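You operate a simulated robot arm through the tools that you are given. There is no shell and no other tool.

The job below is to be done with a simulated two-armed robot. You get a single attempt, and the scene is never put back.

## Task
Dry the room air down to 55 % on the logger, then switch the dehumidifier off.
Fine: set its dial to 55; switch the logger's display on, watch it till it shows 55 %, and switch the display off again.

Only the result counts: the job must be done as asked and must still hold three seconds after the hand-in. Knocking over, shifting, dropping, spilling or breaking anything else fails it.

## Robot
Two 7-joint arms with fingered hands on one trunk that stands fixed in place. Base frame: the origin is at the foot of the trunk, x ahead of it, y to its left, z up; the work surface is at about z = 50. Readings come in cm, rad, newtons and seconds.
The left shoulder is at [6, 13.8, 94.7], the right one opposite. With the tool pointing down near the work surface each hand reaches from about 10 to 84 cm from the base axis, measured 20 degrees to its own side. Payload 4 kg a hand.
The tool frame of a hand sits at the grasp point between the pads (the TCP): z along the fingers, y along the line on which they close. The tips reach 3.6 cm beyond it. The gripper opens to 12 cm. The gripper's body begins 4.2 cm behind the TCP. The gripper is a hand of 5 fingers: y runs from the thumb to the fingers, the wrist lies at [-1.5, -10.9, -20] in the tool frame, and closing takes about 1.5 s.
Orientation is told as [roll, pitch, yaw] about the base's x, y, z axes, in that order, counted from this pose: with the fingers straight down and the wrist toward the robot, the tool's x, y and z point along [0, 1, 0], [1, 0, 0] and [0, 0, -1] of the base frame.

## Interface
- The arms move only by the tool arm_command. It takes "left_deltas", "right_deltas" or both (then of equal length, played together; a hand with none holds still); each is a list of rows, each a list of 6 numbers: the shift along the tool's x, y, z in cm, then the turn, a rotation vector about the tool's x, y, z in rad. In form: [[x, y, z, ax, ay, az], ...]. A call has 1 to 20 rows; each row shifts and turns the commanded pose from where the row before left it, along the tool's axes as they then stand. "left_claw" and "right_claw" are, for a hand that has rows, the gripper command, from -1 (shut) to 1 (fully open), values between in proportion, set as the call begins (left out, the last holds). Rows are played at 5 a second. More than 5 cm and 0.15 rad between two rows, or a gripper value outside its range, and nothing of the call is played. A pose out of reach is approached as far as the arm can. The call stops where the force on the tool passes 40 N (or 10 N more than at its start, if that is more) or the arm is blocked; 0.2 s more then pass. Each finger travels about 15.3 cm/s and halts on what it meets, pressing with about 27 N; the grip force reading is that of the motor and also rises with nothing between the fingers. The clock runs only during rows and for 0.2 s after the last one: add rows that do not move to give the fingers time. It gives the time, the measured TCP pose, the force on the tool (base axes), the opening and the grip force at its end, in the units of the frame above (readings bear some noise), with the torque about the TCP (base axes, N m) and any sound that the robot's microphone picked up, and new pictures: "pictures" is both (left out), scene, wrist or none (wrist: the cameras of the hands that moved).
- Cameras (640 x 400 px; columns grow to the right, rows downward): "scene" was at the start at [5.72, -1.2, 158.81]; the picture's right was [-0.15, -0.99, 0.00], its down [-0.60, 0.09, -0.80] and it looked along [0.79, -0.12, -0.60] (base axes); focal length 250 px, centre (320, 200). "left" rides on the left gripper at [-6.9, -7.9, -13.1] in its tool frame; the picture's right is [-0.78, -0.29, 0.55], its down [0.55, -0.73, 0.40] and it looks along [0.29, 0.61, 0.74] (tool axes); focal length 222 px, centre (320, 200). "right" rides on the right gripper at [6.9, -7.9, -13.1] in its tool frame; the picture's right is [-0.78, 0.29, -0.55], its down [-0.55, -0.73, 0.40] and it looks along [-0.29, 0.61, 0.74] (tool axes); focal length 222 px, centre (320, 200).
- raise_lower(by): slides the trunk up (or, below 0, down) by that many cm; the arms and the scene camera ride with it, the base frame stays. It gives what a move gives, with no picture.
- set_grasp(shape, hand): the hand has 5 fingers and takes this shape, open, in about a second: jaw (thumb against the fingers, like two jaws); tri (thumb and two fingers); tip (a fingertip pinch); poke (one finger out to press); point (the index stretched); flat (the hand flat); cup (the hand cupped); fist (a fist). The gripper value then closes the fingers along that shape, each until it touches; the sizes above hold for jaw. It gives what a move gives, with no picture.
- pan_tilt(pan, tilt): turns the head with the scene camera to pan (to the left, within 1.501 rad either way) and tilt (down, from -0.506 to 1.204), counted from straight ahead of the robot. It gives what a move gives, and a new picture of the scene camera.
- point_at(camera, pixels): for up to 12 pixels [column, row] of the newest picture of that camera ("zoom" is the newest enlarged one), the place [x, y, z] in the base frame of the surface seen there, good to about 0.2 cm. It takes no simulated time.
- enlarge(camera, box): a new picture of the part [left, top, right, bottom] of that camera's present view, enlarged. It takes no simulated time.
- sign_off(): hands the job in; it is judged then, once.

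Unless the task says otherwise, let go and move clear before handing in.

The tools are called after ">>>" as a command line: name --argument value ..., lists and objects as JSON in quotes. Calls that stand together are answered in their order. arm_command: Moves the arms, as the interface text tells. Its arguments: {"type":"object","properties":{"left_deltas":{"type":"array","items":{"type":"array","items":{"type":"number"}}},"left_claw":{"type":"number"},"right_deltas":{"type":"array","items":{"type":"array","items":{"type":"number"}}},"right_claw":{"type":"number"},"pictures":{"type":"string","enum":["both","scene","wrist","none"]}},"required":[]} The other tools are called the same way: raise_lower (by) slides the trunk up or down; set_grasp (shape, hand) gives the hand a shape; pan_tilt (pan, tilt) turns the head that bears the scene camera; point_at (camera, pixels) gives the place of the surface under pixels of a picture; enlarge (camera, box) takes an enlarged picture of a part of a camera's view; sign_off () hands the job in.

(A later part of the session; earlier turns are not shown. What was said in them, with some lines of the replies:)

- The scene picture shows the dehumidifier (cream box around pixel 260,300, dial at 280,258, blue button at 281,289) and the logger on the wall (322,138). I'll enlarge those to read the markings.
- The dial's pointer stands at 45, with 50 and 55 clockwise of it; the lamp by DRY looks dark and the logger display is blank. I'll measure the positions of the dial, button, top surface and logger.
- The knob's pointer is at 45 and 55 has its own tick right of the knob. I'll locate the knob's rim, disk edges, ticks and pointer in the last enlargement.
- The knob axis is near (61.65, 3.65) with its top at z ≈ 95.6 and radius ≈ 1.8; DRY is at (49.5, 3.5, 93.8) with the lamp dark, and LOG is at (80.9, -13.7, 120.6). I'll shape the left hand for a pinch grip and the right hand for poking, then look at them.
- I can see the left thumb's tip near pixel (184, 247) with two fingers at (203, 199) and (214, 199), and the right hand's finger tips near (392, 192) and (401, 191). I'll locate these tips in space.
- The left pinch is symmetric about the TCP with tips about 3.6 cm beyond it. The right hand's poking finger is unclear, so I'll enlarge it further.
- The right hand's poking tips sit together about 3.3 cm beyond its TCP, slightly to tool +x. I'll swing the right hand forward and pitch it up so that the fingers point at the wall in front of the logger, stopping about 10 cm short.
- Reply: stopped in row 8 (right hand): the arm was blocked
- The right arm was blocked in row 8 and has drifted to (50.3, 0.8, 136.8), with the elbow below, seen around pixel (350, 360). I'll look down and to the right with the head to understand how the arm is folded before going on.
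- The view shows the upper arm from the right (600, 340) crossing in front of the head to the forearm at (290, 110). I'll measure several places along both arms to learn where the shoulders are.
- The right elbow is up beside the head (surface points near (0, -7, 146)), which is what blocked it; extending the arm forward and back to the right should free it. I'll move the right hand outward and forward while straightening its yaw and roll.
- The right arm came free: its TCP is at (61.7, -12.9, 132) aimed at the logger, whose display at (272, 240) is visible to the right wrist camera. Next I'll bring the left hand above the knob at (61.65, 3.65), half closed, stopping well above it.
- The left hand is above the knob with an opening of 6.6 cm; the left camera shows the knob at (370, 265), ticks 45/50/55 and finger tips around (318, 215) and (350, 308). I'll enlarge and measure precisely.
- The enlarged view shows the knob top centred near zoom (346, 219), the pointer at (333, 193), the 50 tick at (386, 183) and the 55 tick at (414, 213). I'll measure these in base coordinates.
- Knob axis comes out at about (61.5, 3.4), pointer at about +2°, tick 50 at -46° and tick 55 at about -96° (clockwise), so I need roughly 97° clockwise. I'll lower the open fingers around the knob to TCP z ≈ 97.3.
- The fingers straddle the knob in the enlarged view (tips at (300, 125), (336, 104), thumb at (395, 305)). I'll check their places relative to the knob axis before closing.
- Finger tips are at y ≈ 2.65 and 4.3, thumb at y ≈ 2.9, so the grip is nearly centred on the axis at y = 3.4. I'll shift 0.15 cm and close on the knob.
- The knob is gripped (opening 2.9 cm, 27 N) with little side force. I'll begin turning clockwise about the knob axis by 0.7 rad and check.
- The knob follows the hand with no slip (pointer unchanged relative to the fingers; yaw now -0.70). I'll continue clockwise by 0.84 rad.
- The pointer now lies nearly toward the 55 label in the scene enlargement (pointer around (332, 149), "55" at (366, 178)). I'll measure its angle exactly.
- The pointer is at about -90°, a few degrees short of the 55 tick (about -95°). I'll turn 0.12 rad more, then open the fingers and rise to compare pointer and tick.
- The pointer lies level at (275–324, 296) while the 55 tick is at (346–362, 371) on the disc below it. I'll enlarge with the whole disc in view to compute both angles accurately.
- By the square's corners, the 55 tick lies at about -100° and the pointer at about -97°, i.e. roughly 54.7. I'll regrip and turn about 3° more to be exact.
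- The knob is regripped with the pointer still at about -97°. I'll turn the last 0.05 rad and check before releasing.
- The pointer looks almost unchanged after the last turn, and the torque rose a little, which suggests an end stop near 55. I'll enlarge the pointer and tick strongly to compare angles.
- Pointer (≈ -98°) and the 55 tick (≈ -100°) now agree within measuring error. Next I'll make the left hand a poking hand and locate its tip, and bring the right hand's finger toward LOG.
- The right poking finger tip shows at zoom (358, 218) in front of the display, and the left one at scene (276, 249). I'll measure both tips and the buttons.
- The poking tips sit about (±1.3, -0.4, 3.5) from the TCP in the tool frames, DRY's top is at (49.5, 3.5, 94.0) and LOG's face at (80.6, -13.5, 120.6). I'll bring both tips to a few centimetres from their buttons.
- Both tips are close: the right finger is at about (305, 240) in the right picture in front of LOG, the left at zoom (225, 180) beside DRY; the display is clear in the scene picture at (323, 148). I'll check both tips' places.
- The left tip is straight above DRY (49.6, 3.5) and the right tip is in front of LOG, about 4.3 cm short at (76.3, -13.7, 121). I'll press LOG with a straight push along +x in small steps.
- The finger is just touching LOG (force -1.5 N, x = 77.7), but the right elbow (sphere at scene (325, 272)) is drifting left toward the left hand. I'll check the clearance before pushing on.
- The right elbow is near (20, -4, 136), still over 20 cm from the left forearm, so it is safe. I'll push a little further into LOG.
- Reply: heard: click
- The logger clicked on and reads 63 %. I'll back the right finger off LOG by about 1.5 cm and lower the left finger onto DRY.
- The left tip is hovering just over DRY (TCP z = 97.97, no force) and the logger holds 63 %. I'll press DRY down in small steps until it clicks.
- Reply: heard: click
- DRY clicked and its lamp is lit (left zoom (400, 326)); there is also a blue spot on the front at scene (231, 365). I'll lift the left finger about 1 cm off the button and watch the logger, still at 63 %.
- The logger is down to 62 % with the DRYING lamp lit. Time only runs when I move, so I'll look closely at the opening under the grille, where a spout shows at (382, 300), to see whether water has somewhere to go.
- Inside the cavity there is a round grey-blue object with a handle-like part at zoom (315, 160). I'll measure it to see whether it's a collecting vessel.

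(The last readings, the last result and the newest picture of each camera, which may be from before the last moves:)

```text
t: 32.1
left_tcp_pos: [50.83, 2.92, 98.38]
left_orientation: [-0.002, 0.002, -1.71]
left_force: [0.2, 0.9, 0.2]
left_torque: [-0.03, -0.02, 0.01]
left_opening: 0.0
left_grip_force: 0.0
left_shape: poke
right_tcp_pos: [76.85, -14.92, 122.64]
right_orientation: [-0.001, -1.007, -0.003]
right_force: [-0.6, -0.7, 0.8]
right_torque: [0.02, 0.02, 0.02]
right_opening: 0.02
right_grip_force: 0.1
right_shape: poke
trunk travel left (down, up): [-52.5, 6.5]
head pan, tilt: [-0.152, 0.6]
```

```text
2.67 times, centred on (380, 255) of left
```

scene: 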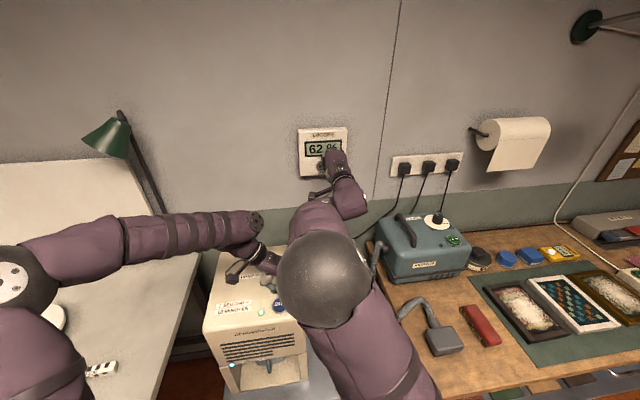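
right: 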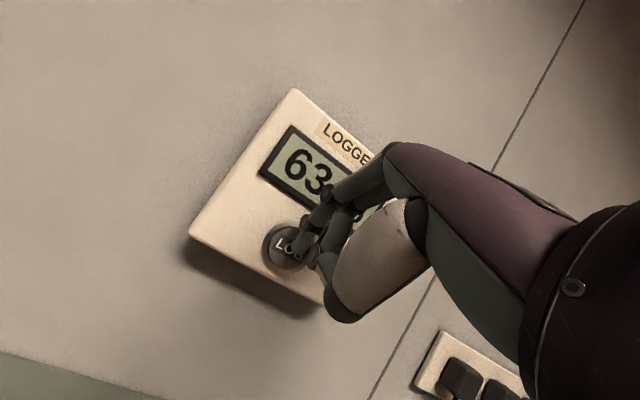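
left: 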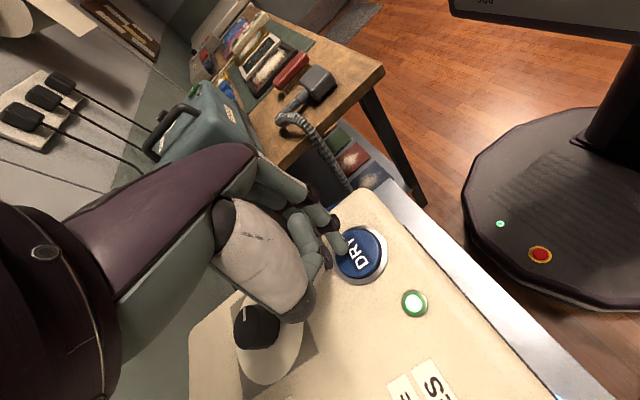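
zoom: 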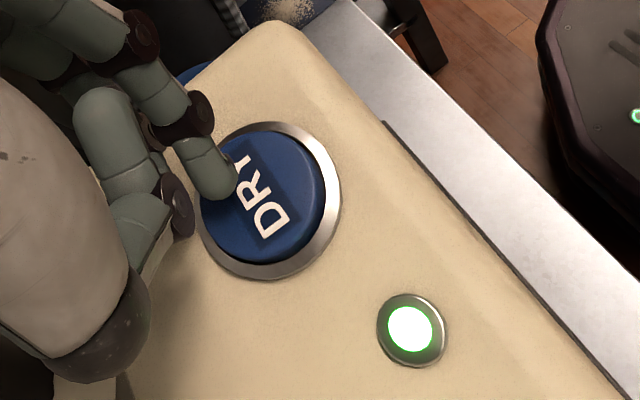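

It is a jug with a handle standing inside (front wall at x ≈ 52, handle at z 55–60), so the water is collected. I'll keep both hands still and watch the logger.

>>> arm_command --left_deltas '[[0, 0, 0, 0, 0, 0], [0, 0, 0, 0, 0, 0], [0, 0, 0, 0, 0, 0], [0, 0, 0, 0, 0, 0], [0, 0, 0, 0, 0, 0]]' --pictures "scene"

>>> enlarge --camera "scene" --box '[290, 115, 360, 190]'

```text
t: 33.3
left_tcp_pos: [50.91, 2.97, 98.42]
left_orientation: [-0.002, 0.002, -1.709]
left_force: [-0.3, 0.3, -0.4]
left_torque: [0.02, 0.02, -0.01]
left_opening: 0.0
left_grip_force: 0.0
left_shape: poke
right_tcp_pos: [76.73, -14.92, 122.81]
right_orientation: [-0.002, -1.007, -0.003]
right_force: [-0.2, -0.4, -0.3]
right_torque: [0.01, 0.01, -0.01]
right_opening: 0.0
right_grip_force: 0.0
right_shape: poke
trunk travel left (down, up): [-52.5, 6.5]
head pan, tilt: [-0.152, 0.6]
```

scene: 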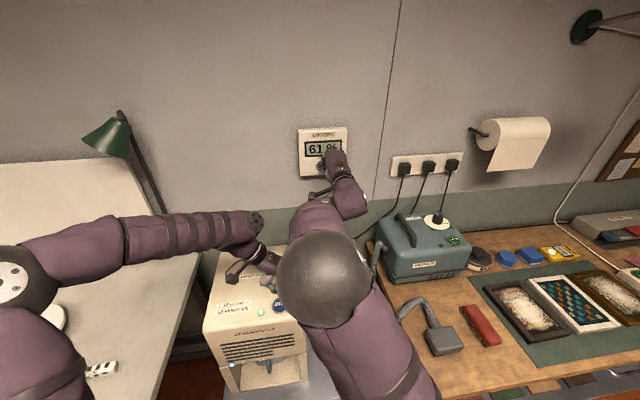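

```text
5.33 times, centred on (325, 152) of scene
```

zoom: 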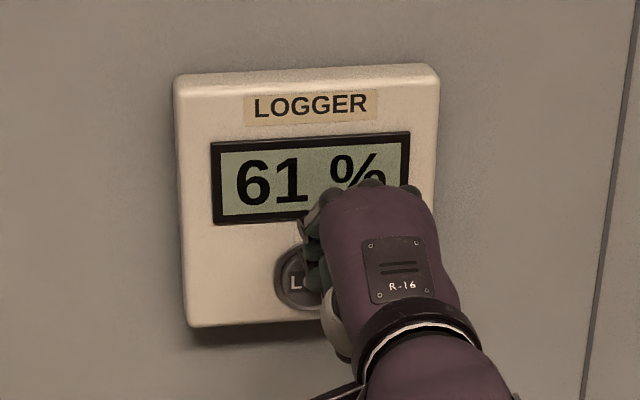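

It reads 61 % at t = 33.3, falling a little under 1 % per second. I'll wait about 2.6 s more.

>>> arm_command --left_deltas '[[0, 0, 0, 0, 0, 0], [0, 0, 0, 0, 0, 0], [0, 0, 0, 0, 0, 0], [0, 0, 0, 0, 0, 0], [0, 0, 0, 0, 0, 0], [0, 0, 0, 0, 0, 0], [0, 0, 0, 0, 0, 0], [0, 0, 0, 0, 0, 0], [0, 0, 0, 0, 0, 0], [0, 0, 0, 0, 0, 0], [0, 0, 0, 0, 0, 0], [0, 0, 0, 0, 0, 0]]' --pictures "scene"

>>> enlarge --camera "scene" --box '[290, 115, 360, 190]'

>>> enlarge --camera "scene" --box '[200, 300, 310, 390]'

```text
t: 35.9
left_tcp_pos: [50.89, 3.06, 98.36]
left_orientation: [-0.003, 0.002, -1.709]
left_force: [0.3, -0.3, 0.9]
left_torque: [0.01, 0.01, -0.01]
left_opening: 0.02
left_grip_force: 0.0
left_shape: poke
right_tcp_pos: [76.79, -14.75, 122.84]
right_orientation: [-0.001, -1.007, -0.001]
right_force: [0.5, -0.7, 0.4]
right_torque: [-0.02, -0.01, 0.03]
right_opening: 0.01
right_grip_force: 0.0
right_shape: poke
trunk travel left (down, up): [-52.5, 6.5]
head pan, tilt: [-0.152, 0.6]
```

scene: 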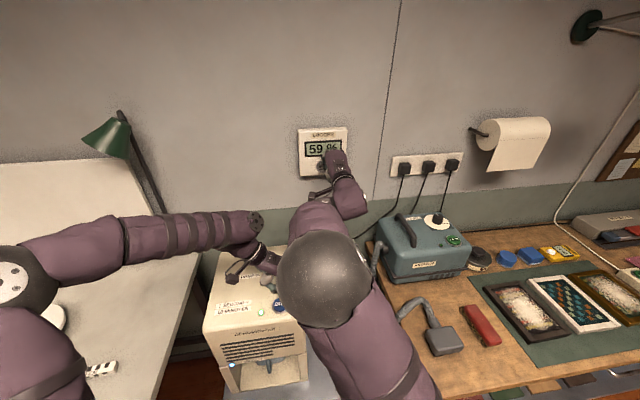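

```text
5.33 times, centred on (325, 152) of scene
```

zoom: 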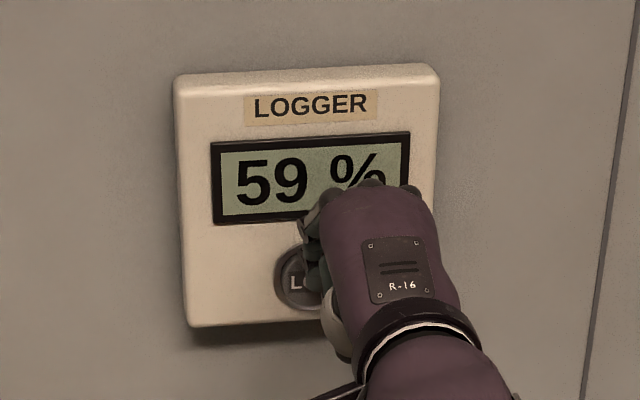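

```text
4.44 times, centred on (255, 345) of scene
```

zoom: 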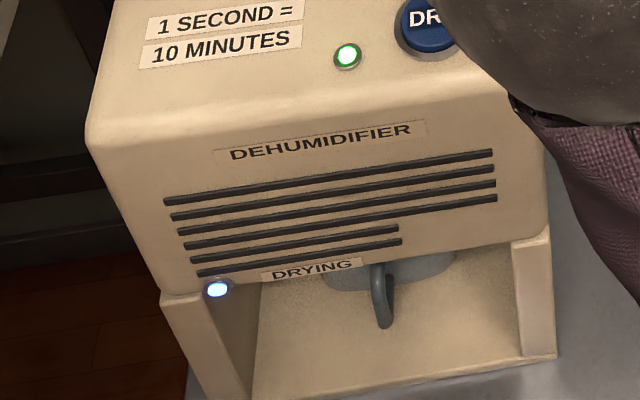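

59 % at t = 35.9, still drying. I'll wait 3 s more.

>>> arm_command --left_deltas '[[0, 0, 0, 0, 0, 0], [0, 0, 0, 0, 0, 0], [0, 0, 0, 0, 0, 0], [0, 0, 0, 0, 0, 0], [0, 0, 0, 0, 0, 0], [0, 0, 0, 0, 0, 0], [0, 0, 0, 0, 0, 0], [0, 0, 0, 0, 0, 0], [0, 0, 0, 0, 0, 0], [0, 0, 0, 0, 0, 0], [0, 0, 0, 0, 0, 0], [0, 0, 0, 0, 0, 0], [0, 0, 0, 0, 0, 0], [0, 0, 0, 0, 0, 0]]' --pictures "scene"

>>> enlarge --camera "scene" --box '[290, 115, 360, 190]'

```text
t: 38.9
left_tcp_pos: [50.66, 2.96, 98.4]
left_orientation: [-0.002, 0.003, -1.71]
left_force: [0.5, -0.5, -0.1]
left_torque: [-0.01, 0.0, 0.03]
left_opening: 0.0
left_grip_force: 0.1
left_shape: poke
right_tcp_pos: [76.75, -14.97, 122.87]
right_orientation: [-0.002, -1.007, -0.001]
right_force: [0.1, 0.0, 0.0]
right_torque: [0.02, 0.02, 0.0]
right_opening: 0.0
right_grip_force: 0.0
right_shape: poke
trunk travel left (down, up): [-52.5, 6.5]
head pan, tilt: [-0.152, 0.6]
```

scene: 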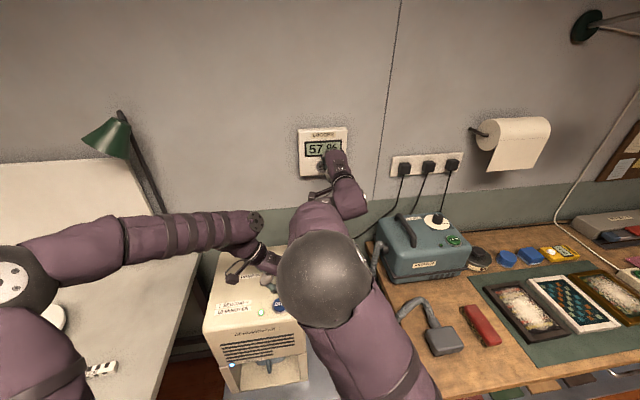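

```text
5.33 times, centred on (325, 152) of scene
```

zoom: 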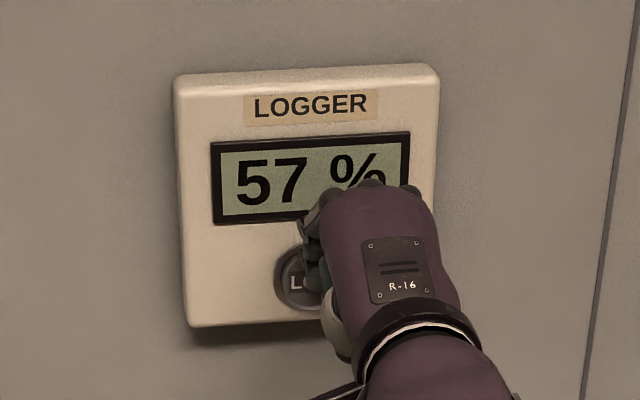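

57 % at t = 38.9. I'll wait in shorter steps now.

>>> arm_command --left_deltas '[[0, 0, 0, 0, 0, 0], [0, 0, 0, 0, 0, 0], [0, 0, 0, 0, 0, 0], [0, 0, 0, 0, 0, 0], [0, 0, 0, 0, 0, 0], [0, 0, 0, 0, 0, 0], [0, 0, 0, 0, 0, 0]]' --pictures "scene"

>>> enlarge --camera "scene" --box '[290, 115, 360, 190]'

```text
t: 40.5
left_tcp_pos: [50.72, 2.98, 98.36]
left_orientation: [-0.001, 0.0, -1.709]
left_force: [0.5, -0.9, 0.2]
left_torque: [-0.02, 0.01, 0.03]
left_opening: 0.0
left_grip_force: 0.1
left_shape: poke
right_tcp_pos: [76.84, -14.95, 122.75]
right_orientation: [-0.002, -1.006, -0.001]
right_force: [-0.9, 0.4, -0.4]
right_torque: [-0.04, -0.03, 0.01]
right_opening: 0.0
right_grip_force: 0.0
right_shape: poke
trunk travel left (down, up): [-52.5, 6.5]
head pan, tilt: [-0.152, 0.6]
```

scene: 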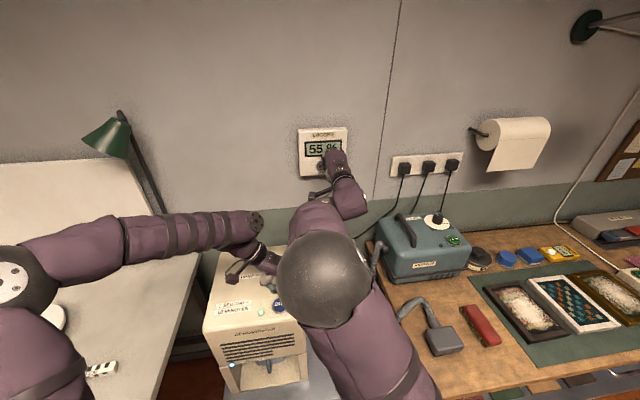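

```text
5.33 times, centred on (325, 152) of scene
```

zoom: 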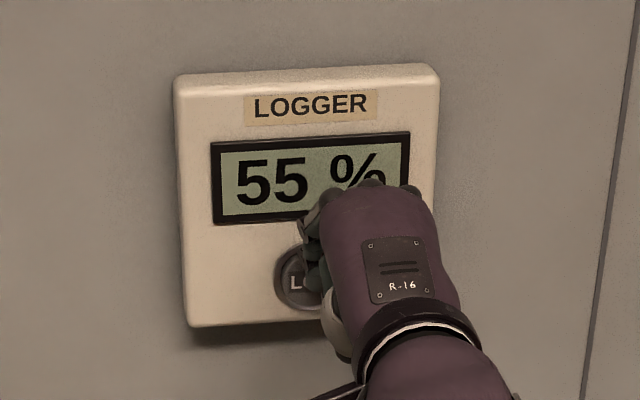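

The logger shows 55 % at t = 40.5. I'll press DRY now with the same 1.1 cm stroke as before to switch the dehumidifier off, then lift.

>>> arm_command --left_deltas '[[0, 0, 0.6, 0, 0, 0], [0, 0, 0.5, 0, 0, 0], [0, 0, 0, 0, 0, 0], [0, 0, -0.6, 0, 0, 0], [0, 0, -0.8, 0, 0, 0]]' --pictures "both"

>>> enlarge --camera "scene" --box '[290, 115, 360, 190]'

>>> enlarge --camera "scene" --box '[200, 300, 310, 390]'

```text
t: 41.7
left_tcp_pos: [50.86, 3.0, 98.64]
left_orientation: [-0.001, 0.001, -1.711]
left_force: [0.1, -0.3, -0.4]
left_torque: [-0.02, 0.0, 0.0]
left_opening: 0.0
left_grip_force: 0.0
left_shape: poke
right_tcp_pos: [76.73, -14.87, 122.75]
right_orientation: [-0.001, -1.007, -0.002]
right_force: [-0.6, -0.8, -0.1]
right_torque: [0.0, 0.04, -0.03]
right_opening: 0.01
right_grip_force: 0.1
right_shape: poke
trunk travel left (down, up): [-52.5, 6.5]
head pan, tilt: [-0.152, 0.6]
heard: click
```

scene: 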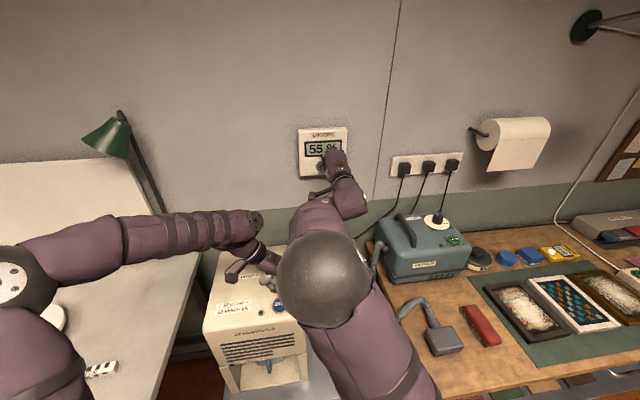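
left: 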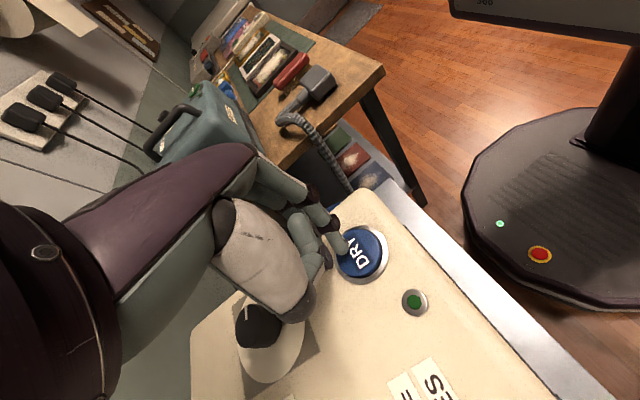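

```text
5.33 times, centred on (325, 152) of scene
```

zoom: 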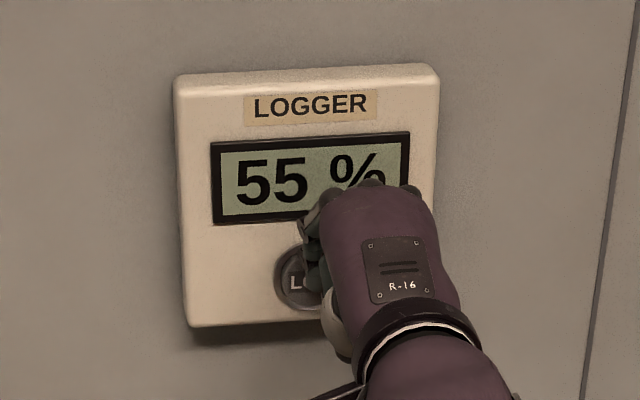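

```text
4.44 times, centred on (255, 345) of scene
```

zoom: 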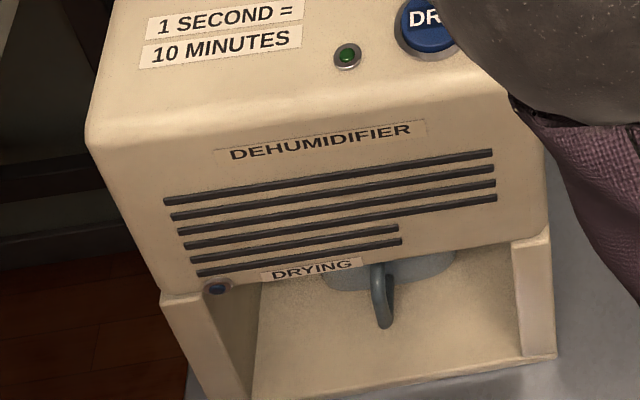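

The dehumidifier is off (both lamps dark) and the logger still shows 55 %. I'll lift the left hand clear while checking that the reading holds.

>>> arm_command --left_deltas '[[0, 0, -2, 0, 0, 0], [0, 0, -2, 0, 0, 0], [0, 0, -2, 0, 0, 0], [0, 0, -2, 0, 0, 0], [0, 0, 0, 0, 0, 0], [0, 0, 0, 0, 0, 0], [0, 0, 0, 0, 0, 0], [0, 0, 0, 0, 0, 0], [0, 0, 0, 0, 0, 0]]' --pictures "both"

>>> enlarge --camera "scene" --box '[290, 115, 360, 190]'

>>> enlarge --camera "left" --box '[200, 200, 480, 380]'

```text
t: 43.7
left_tcp_pos: [50.91, 2.96, 106.54]
left_orientation: [-0.003, 0.001, -1.71]
left_force: [-0.2, 0.8, -0.7]
left_torque: [-0.02, 0.02, -0.03]
left_opening: 0.0
left_grip_force: 0.0
left_shape: poke
right_tcp_pos: [76.78, -14.97, 122.7]
right_orientation: [-0.002, -1.007, -0.002]
right_force: [-0.9, -0.3, -0.3]
right_torque: [0.0, -0.02, 0.0]
right_opening: 0.0
right_grip_force: 0.1
right_shape: poke
trunk travel left (down, up): [-52.5, 6.5]
head pan, tilt: [-0.152, 0.6]
```

scene: 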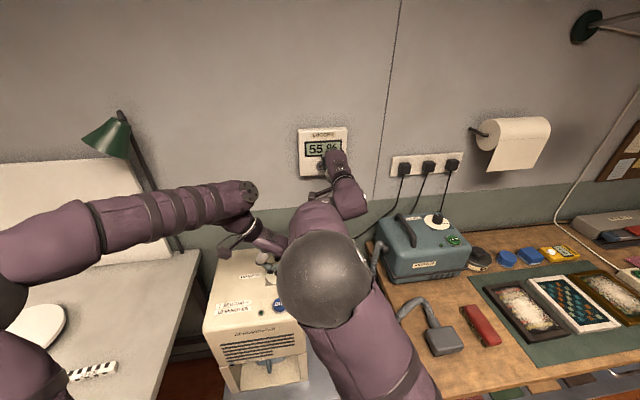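
left: 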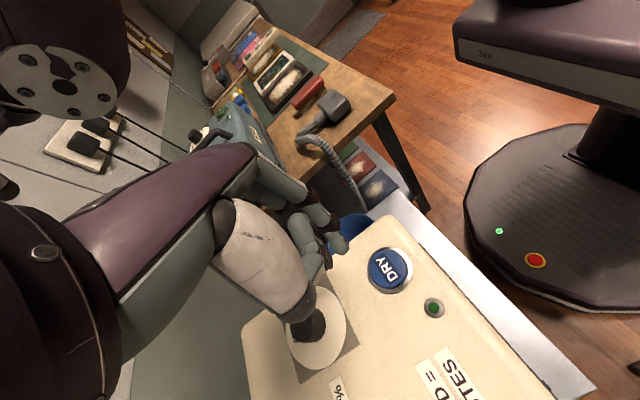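

```text
5.33 times, centred on (325, 152) of scene
```

zoom: 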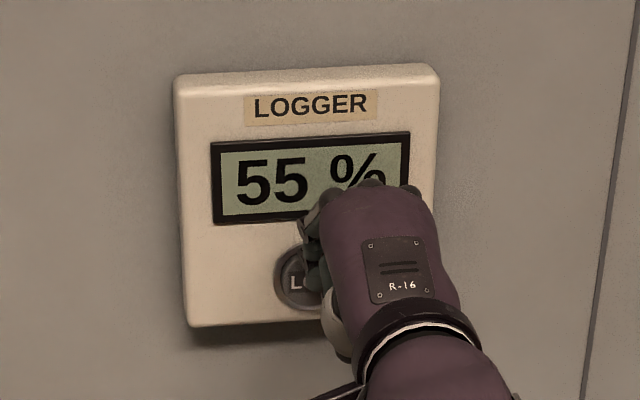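

```text
2.22 times, centred on (340, 290) of left
```

zoom: 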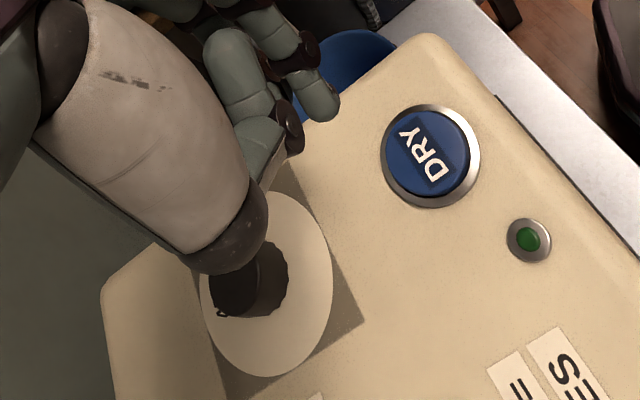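

The reading holds at 55 % with the machine off. I'll press LOG once more with the same stroke to switch the display off, then back away.

>>> arm_command --right_deltas '[[0, 0.4, 0.634, 0, 0, 0], [0, 0.3, 0.475, 0, 0, 0], [0, 0.1, 0.158, 0, 0, 0], [0, 0, 0, 0, 0, 0], [0, -0.4, -0.634, 0, 0, 0], [0, -0.8, -1.268, 0, 0, 0], [0, -0.8, -1.268, 0, 0, 0]]' --pictures "both"

>>> enlarge --camera "scene" --box '[290, 115, 360, 190]'

```text
t: 45.3
left_tcp_pos: [50.72, 2.99, 106.55]
left_orientation: [-0.001, 0.003, -1.71]
left_force: [0.7, -0.3, -0.1]
left_torque: [0.03, 0.02, 0.03]
left_opening: 0.01
left_grip_force: 0.0
left_shape: poke
right_tcp_pos: [74.44, -14.82, 122.8]
right_orientation: [-0.002, -1.007, 0.0]
right_force: [-0.2, -0.4, 0.3]
right_torque: [0.02, -0.03, 0.0]
right_opening: 0.0
right_grip_force: 0.1
right_shape: poke
trunk travel left (down, up): [-52.5, 6.5]
head pan, tilt: [-0.152, 0.6]
heard: click
```

scene: 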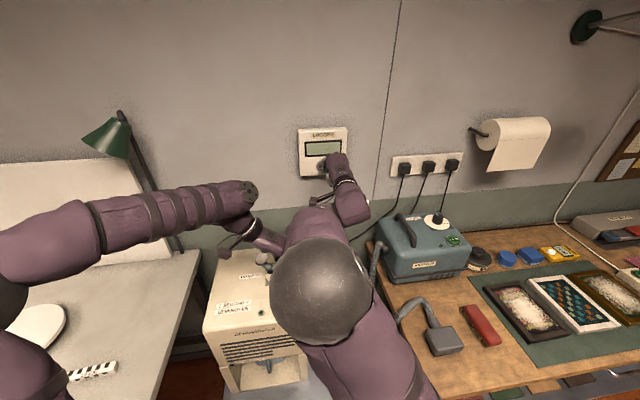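
right: 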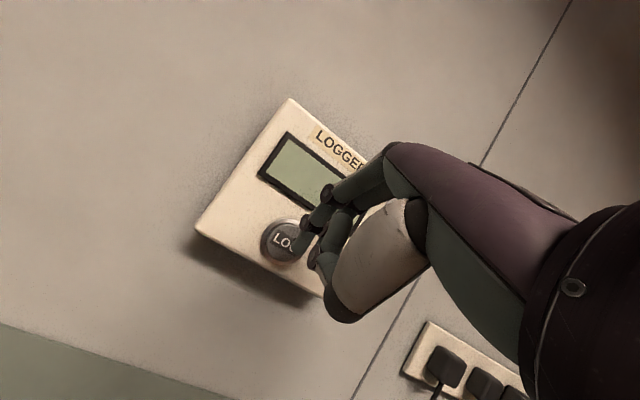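

```text
5.33 times, centred on (325, 152) of scene
```

zoom: 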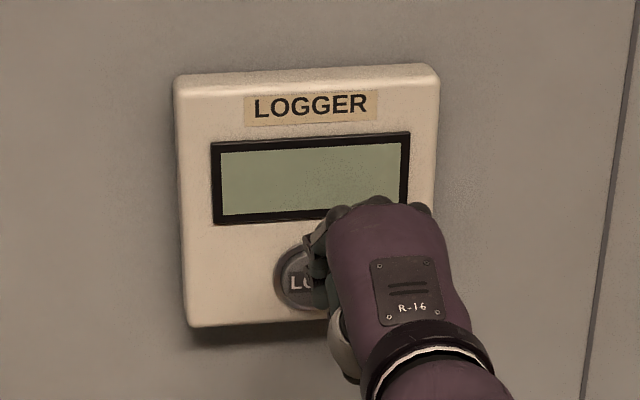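

The display is off after the click. I'll back the right hand away from the wall along its earlier path and check dial, lamps and surroundings.

>>> arm_command --right_deltas '[[0.333, 0.242, -2.478, 0, 0, 0], [0.333, 0.242, -2.478, 0, 0, 0], [0.333, 0.242, -2.478, 0, 0, 0], [0.333, 0.242, -2.478, 0, 0, 0], [0, 0, 0, 0, 0, 0], [0, 0, 0, 0, 0, 0]]' --left_deltas '[[0, 0, -1.5, 0, 0, 0], [0, 0, -1.5, 0, 0, 0], [0, 0, -1.5, 0, 0, 0], [0, 0, -1.5, 0, 0, 0], [0, 0, 0, 0, 0, 0], [0, 0, 0, 0, 0, 0]]' --pictures "both"

>>> enlarge --camera "scene" --box '[200, 240, 320, 320]'

>>> enlarge --camera "scene" --box '[290, 115, 360, 190]'

```text
t: 46.7
left_tcp_pos: [50.91, 3.13, 112.64]
left_orientation: [-0.002, 0.0, -1.711]
left_force: [0.3, -0.4, -0.7]
left_torque: [-0.02, 0.03, 0.02]
left_opening: 0.0
left_grip_force: 0.0
left_shape: poke
right_tcp_pos: [66.57, -13.5, 128.88]
right_orientation: [0.001, -1.006, -0.002]
right_force: [0.2, -0.3, 1.0]
right_torque: [0.0, -0.01, 0.0]
right_opening: 0.0
right_grip_force: 0.0
right_shape: poke
trunk travel left (down, up): [-52.5, 6.5]
head pan, tilt: [-0.152, 0.6]
```

scene: 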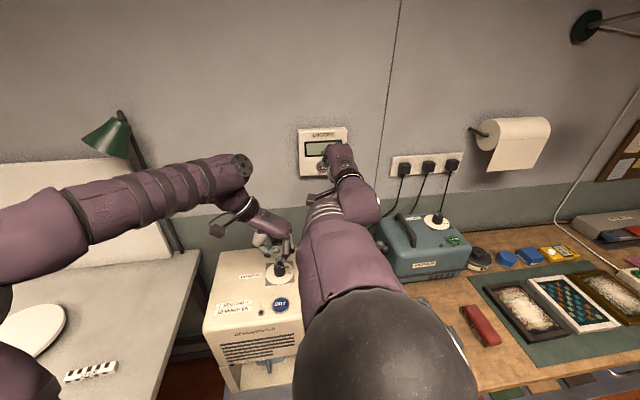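
right: 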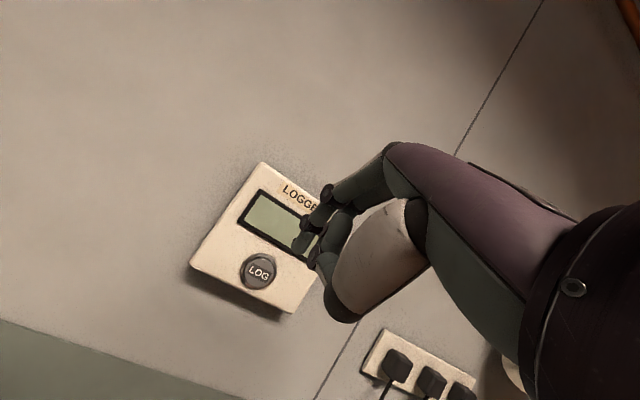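
left: 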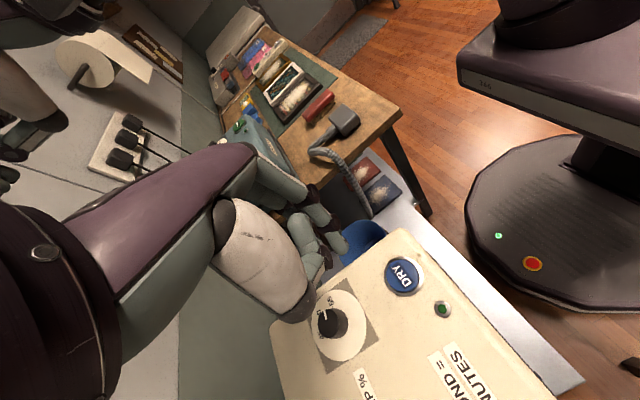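

```text
5.00 times, centred on (260, 280) of scene
```

zoom: 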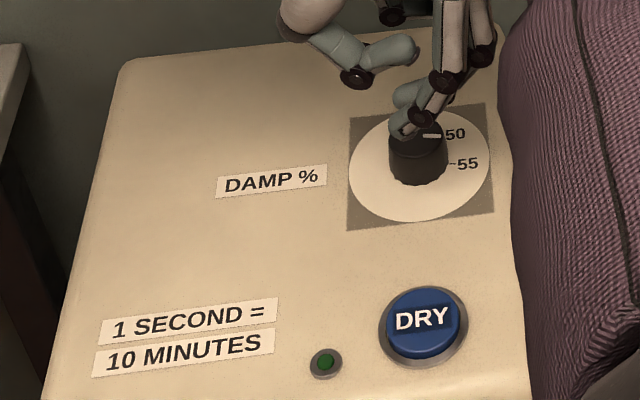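

```text
5.33 times, centred on (325, 152) of scene
```

zoom: 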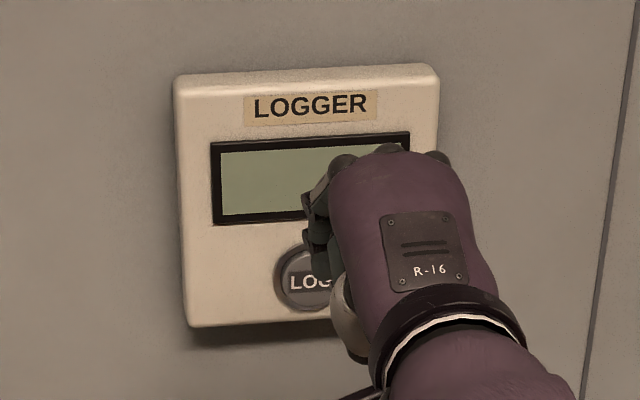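

LOG's display is blank, the DRY lamp is dark and the dial looks untouched. I'll take one closer look at the pointer against the 55 mark from the left camera before handing in.

>>> enlarge --camera "left" --box '[295, 270, 385, 370]'

>>> enlarge --camera "scene" --box '[264, 255, 308, 285]'

```text
4.00 times, centred on (340, 320) of left
```

zoom: 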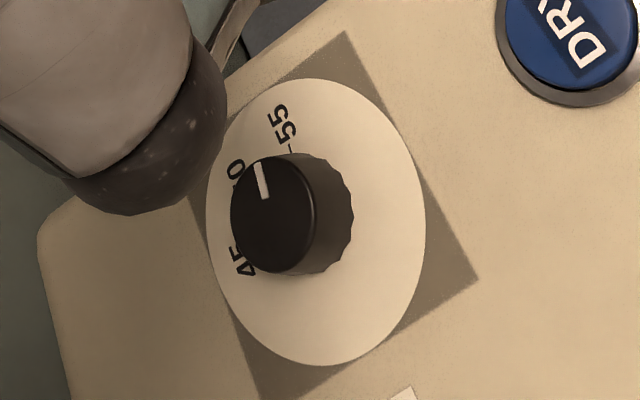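

```text
13.33 times, centred on (286, 270) of scene
```

zoom: 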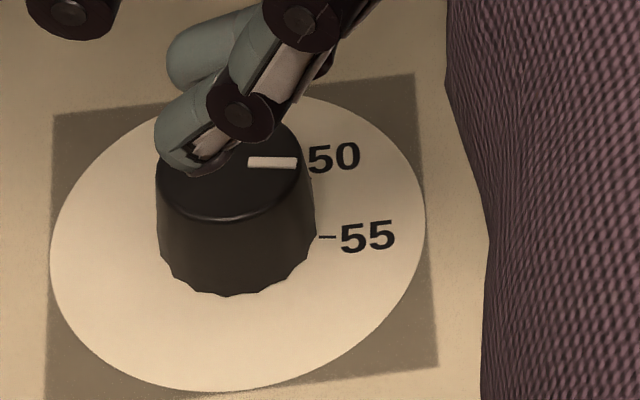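

From the left camera, the pointer at (257–267, 163–198) and the 55 tick at (290, 148) point the same way within about 2–3°. The display is off, the dehumidifier is off after the logger held 55 %, and both hands are clear, so I'm handing in.

>>> sign_off

```text
The job is handed in.
```

The room air is down to 55 % on the logger and the dehumidifier is off. The job is handed in, but I haven't seen the judgement.

- **Dial:** it is turned from 45 to 55. The pointer lines up with the 55 tick to within about 2–3°, which is as fine as I could measure.
- **Logger:** I switched the display on at 63 % and watched it fall to 55 %. The reading still showed 55 % two seconds after the dehumidifier went off, and then I switched the display off.
- **Dehumidifier:** I pressed DRY when the logger showed 55 %. Both lamps are dark.

Early on, the right arm stopped once because its elbow was beside the head. I moved it free. In the pictures, nothing was knocked over, shifted or spilled, and both hands were clear of everything at hand-in.
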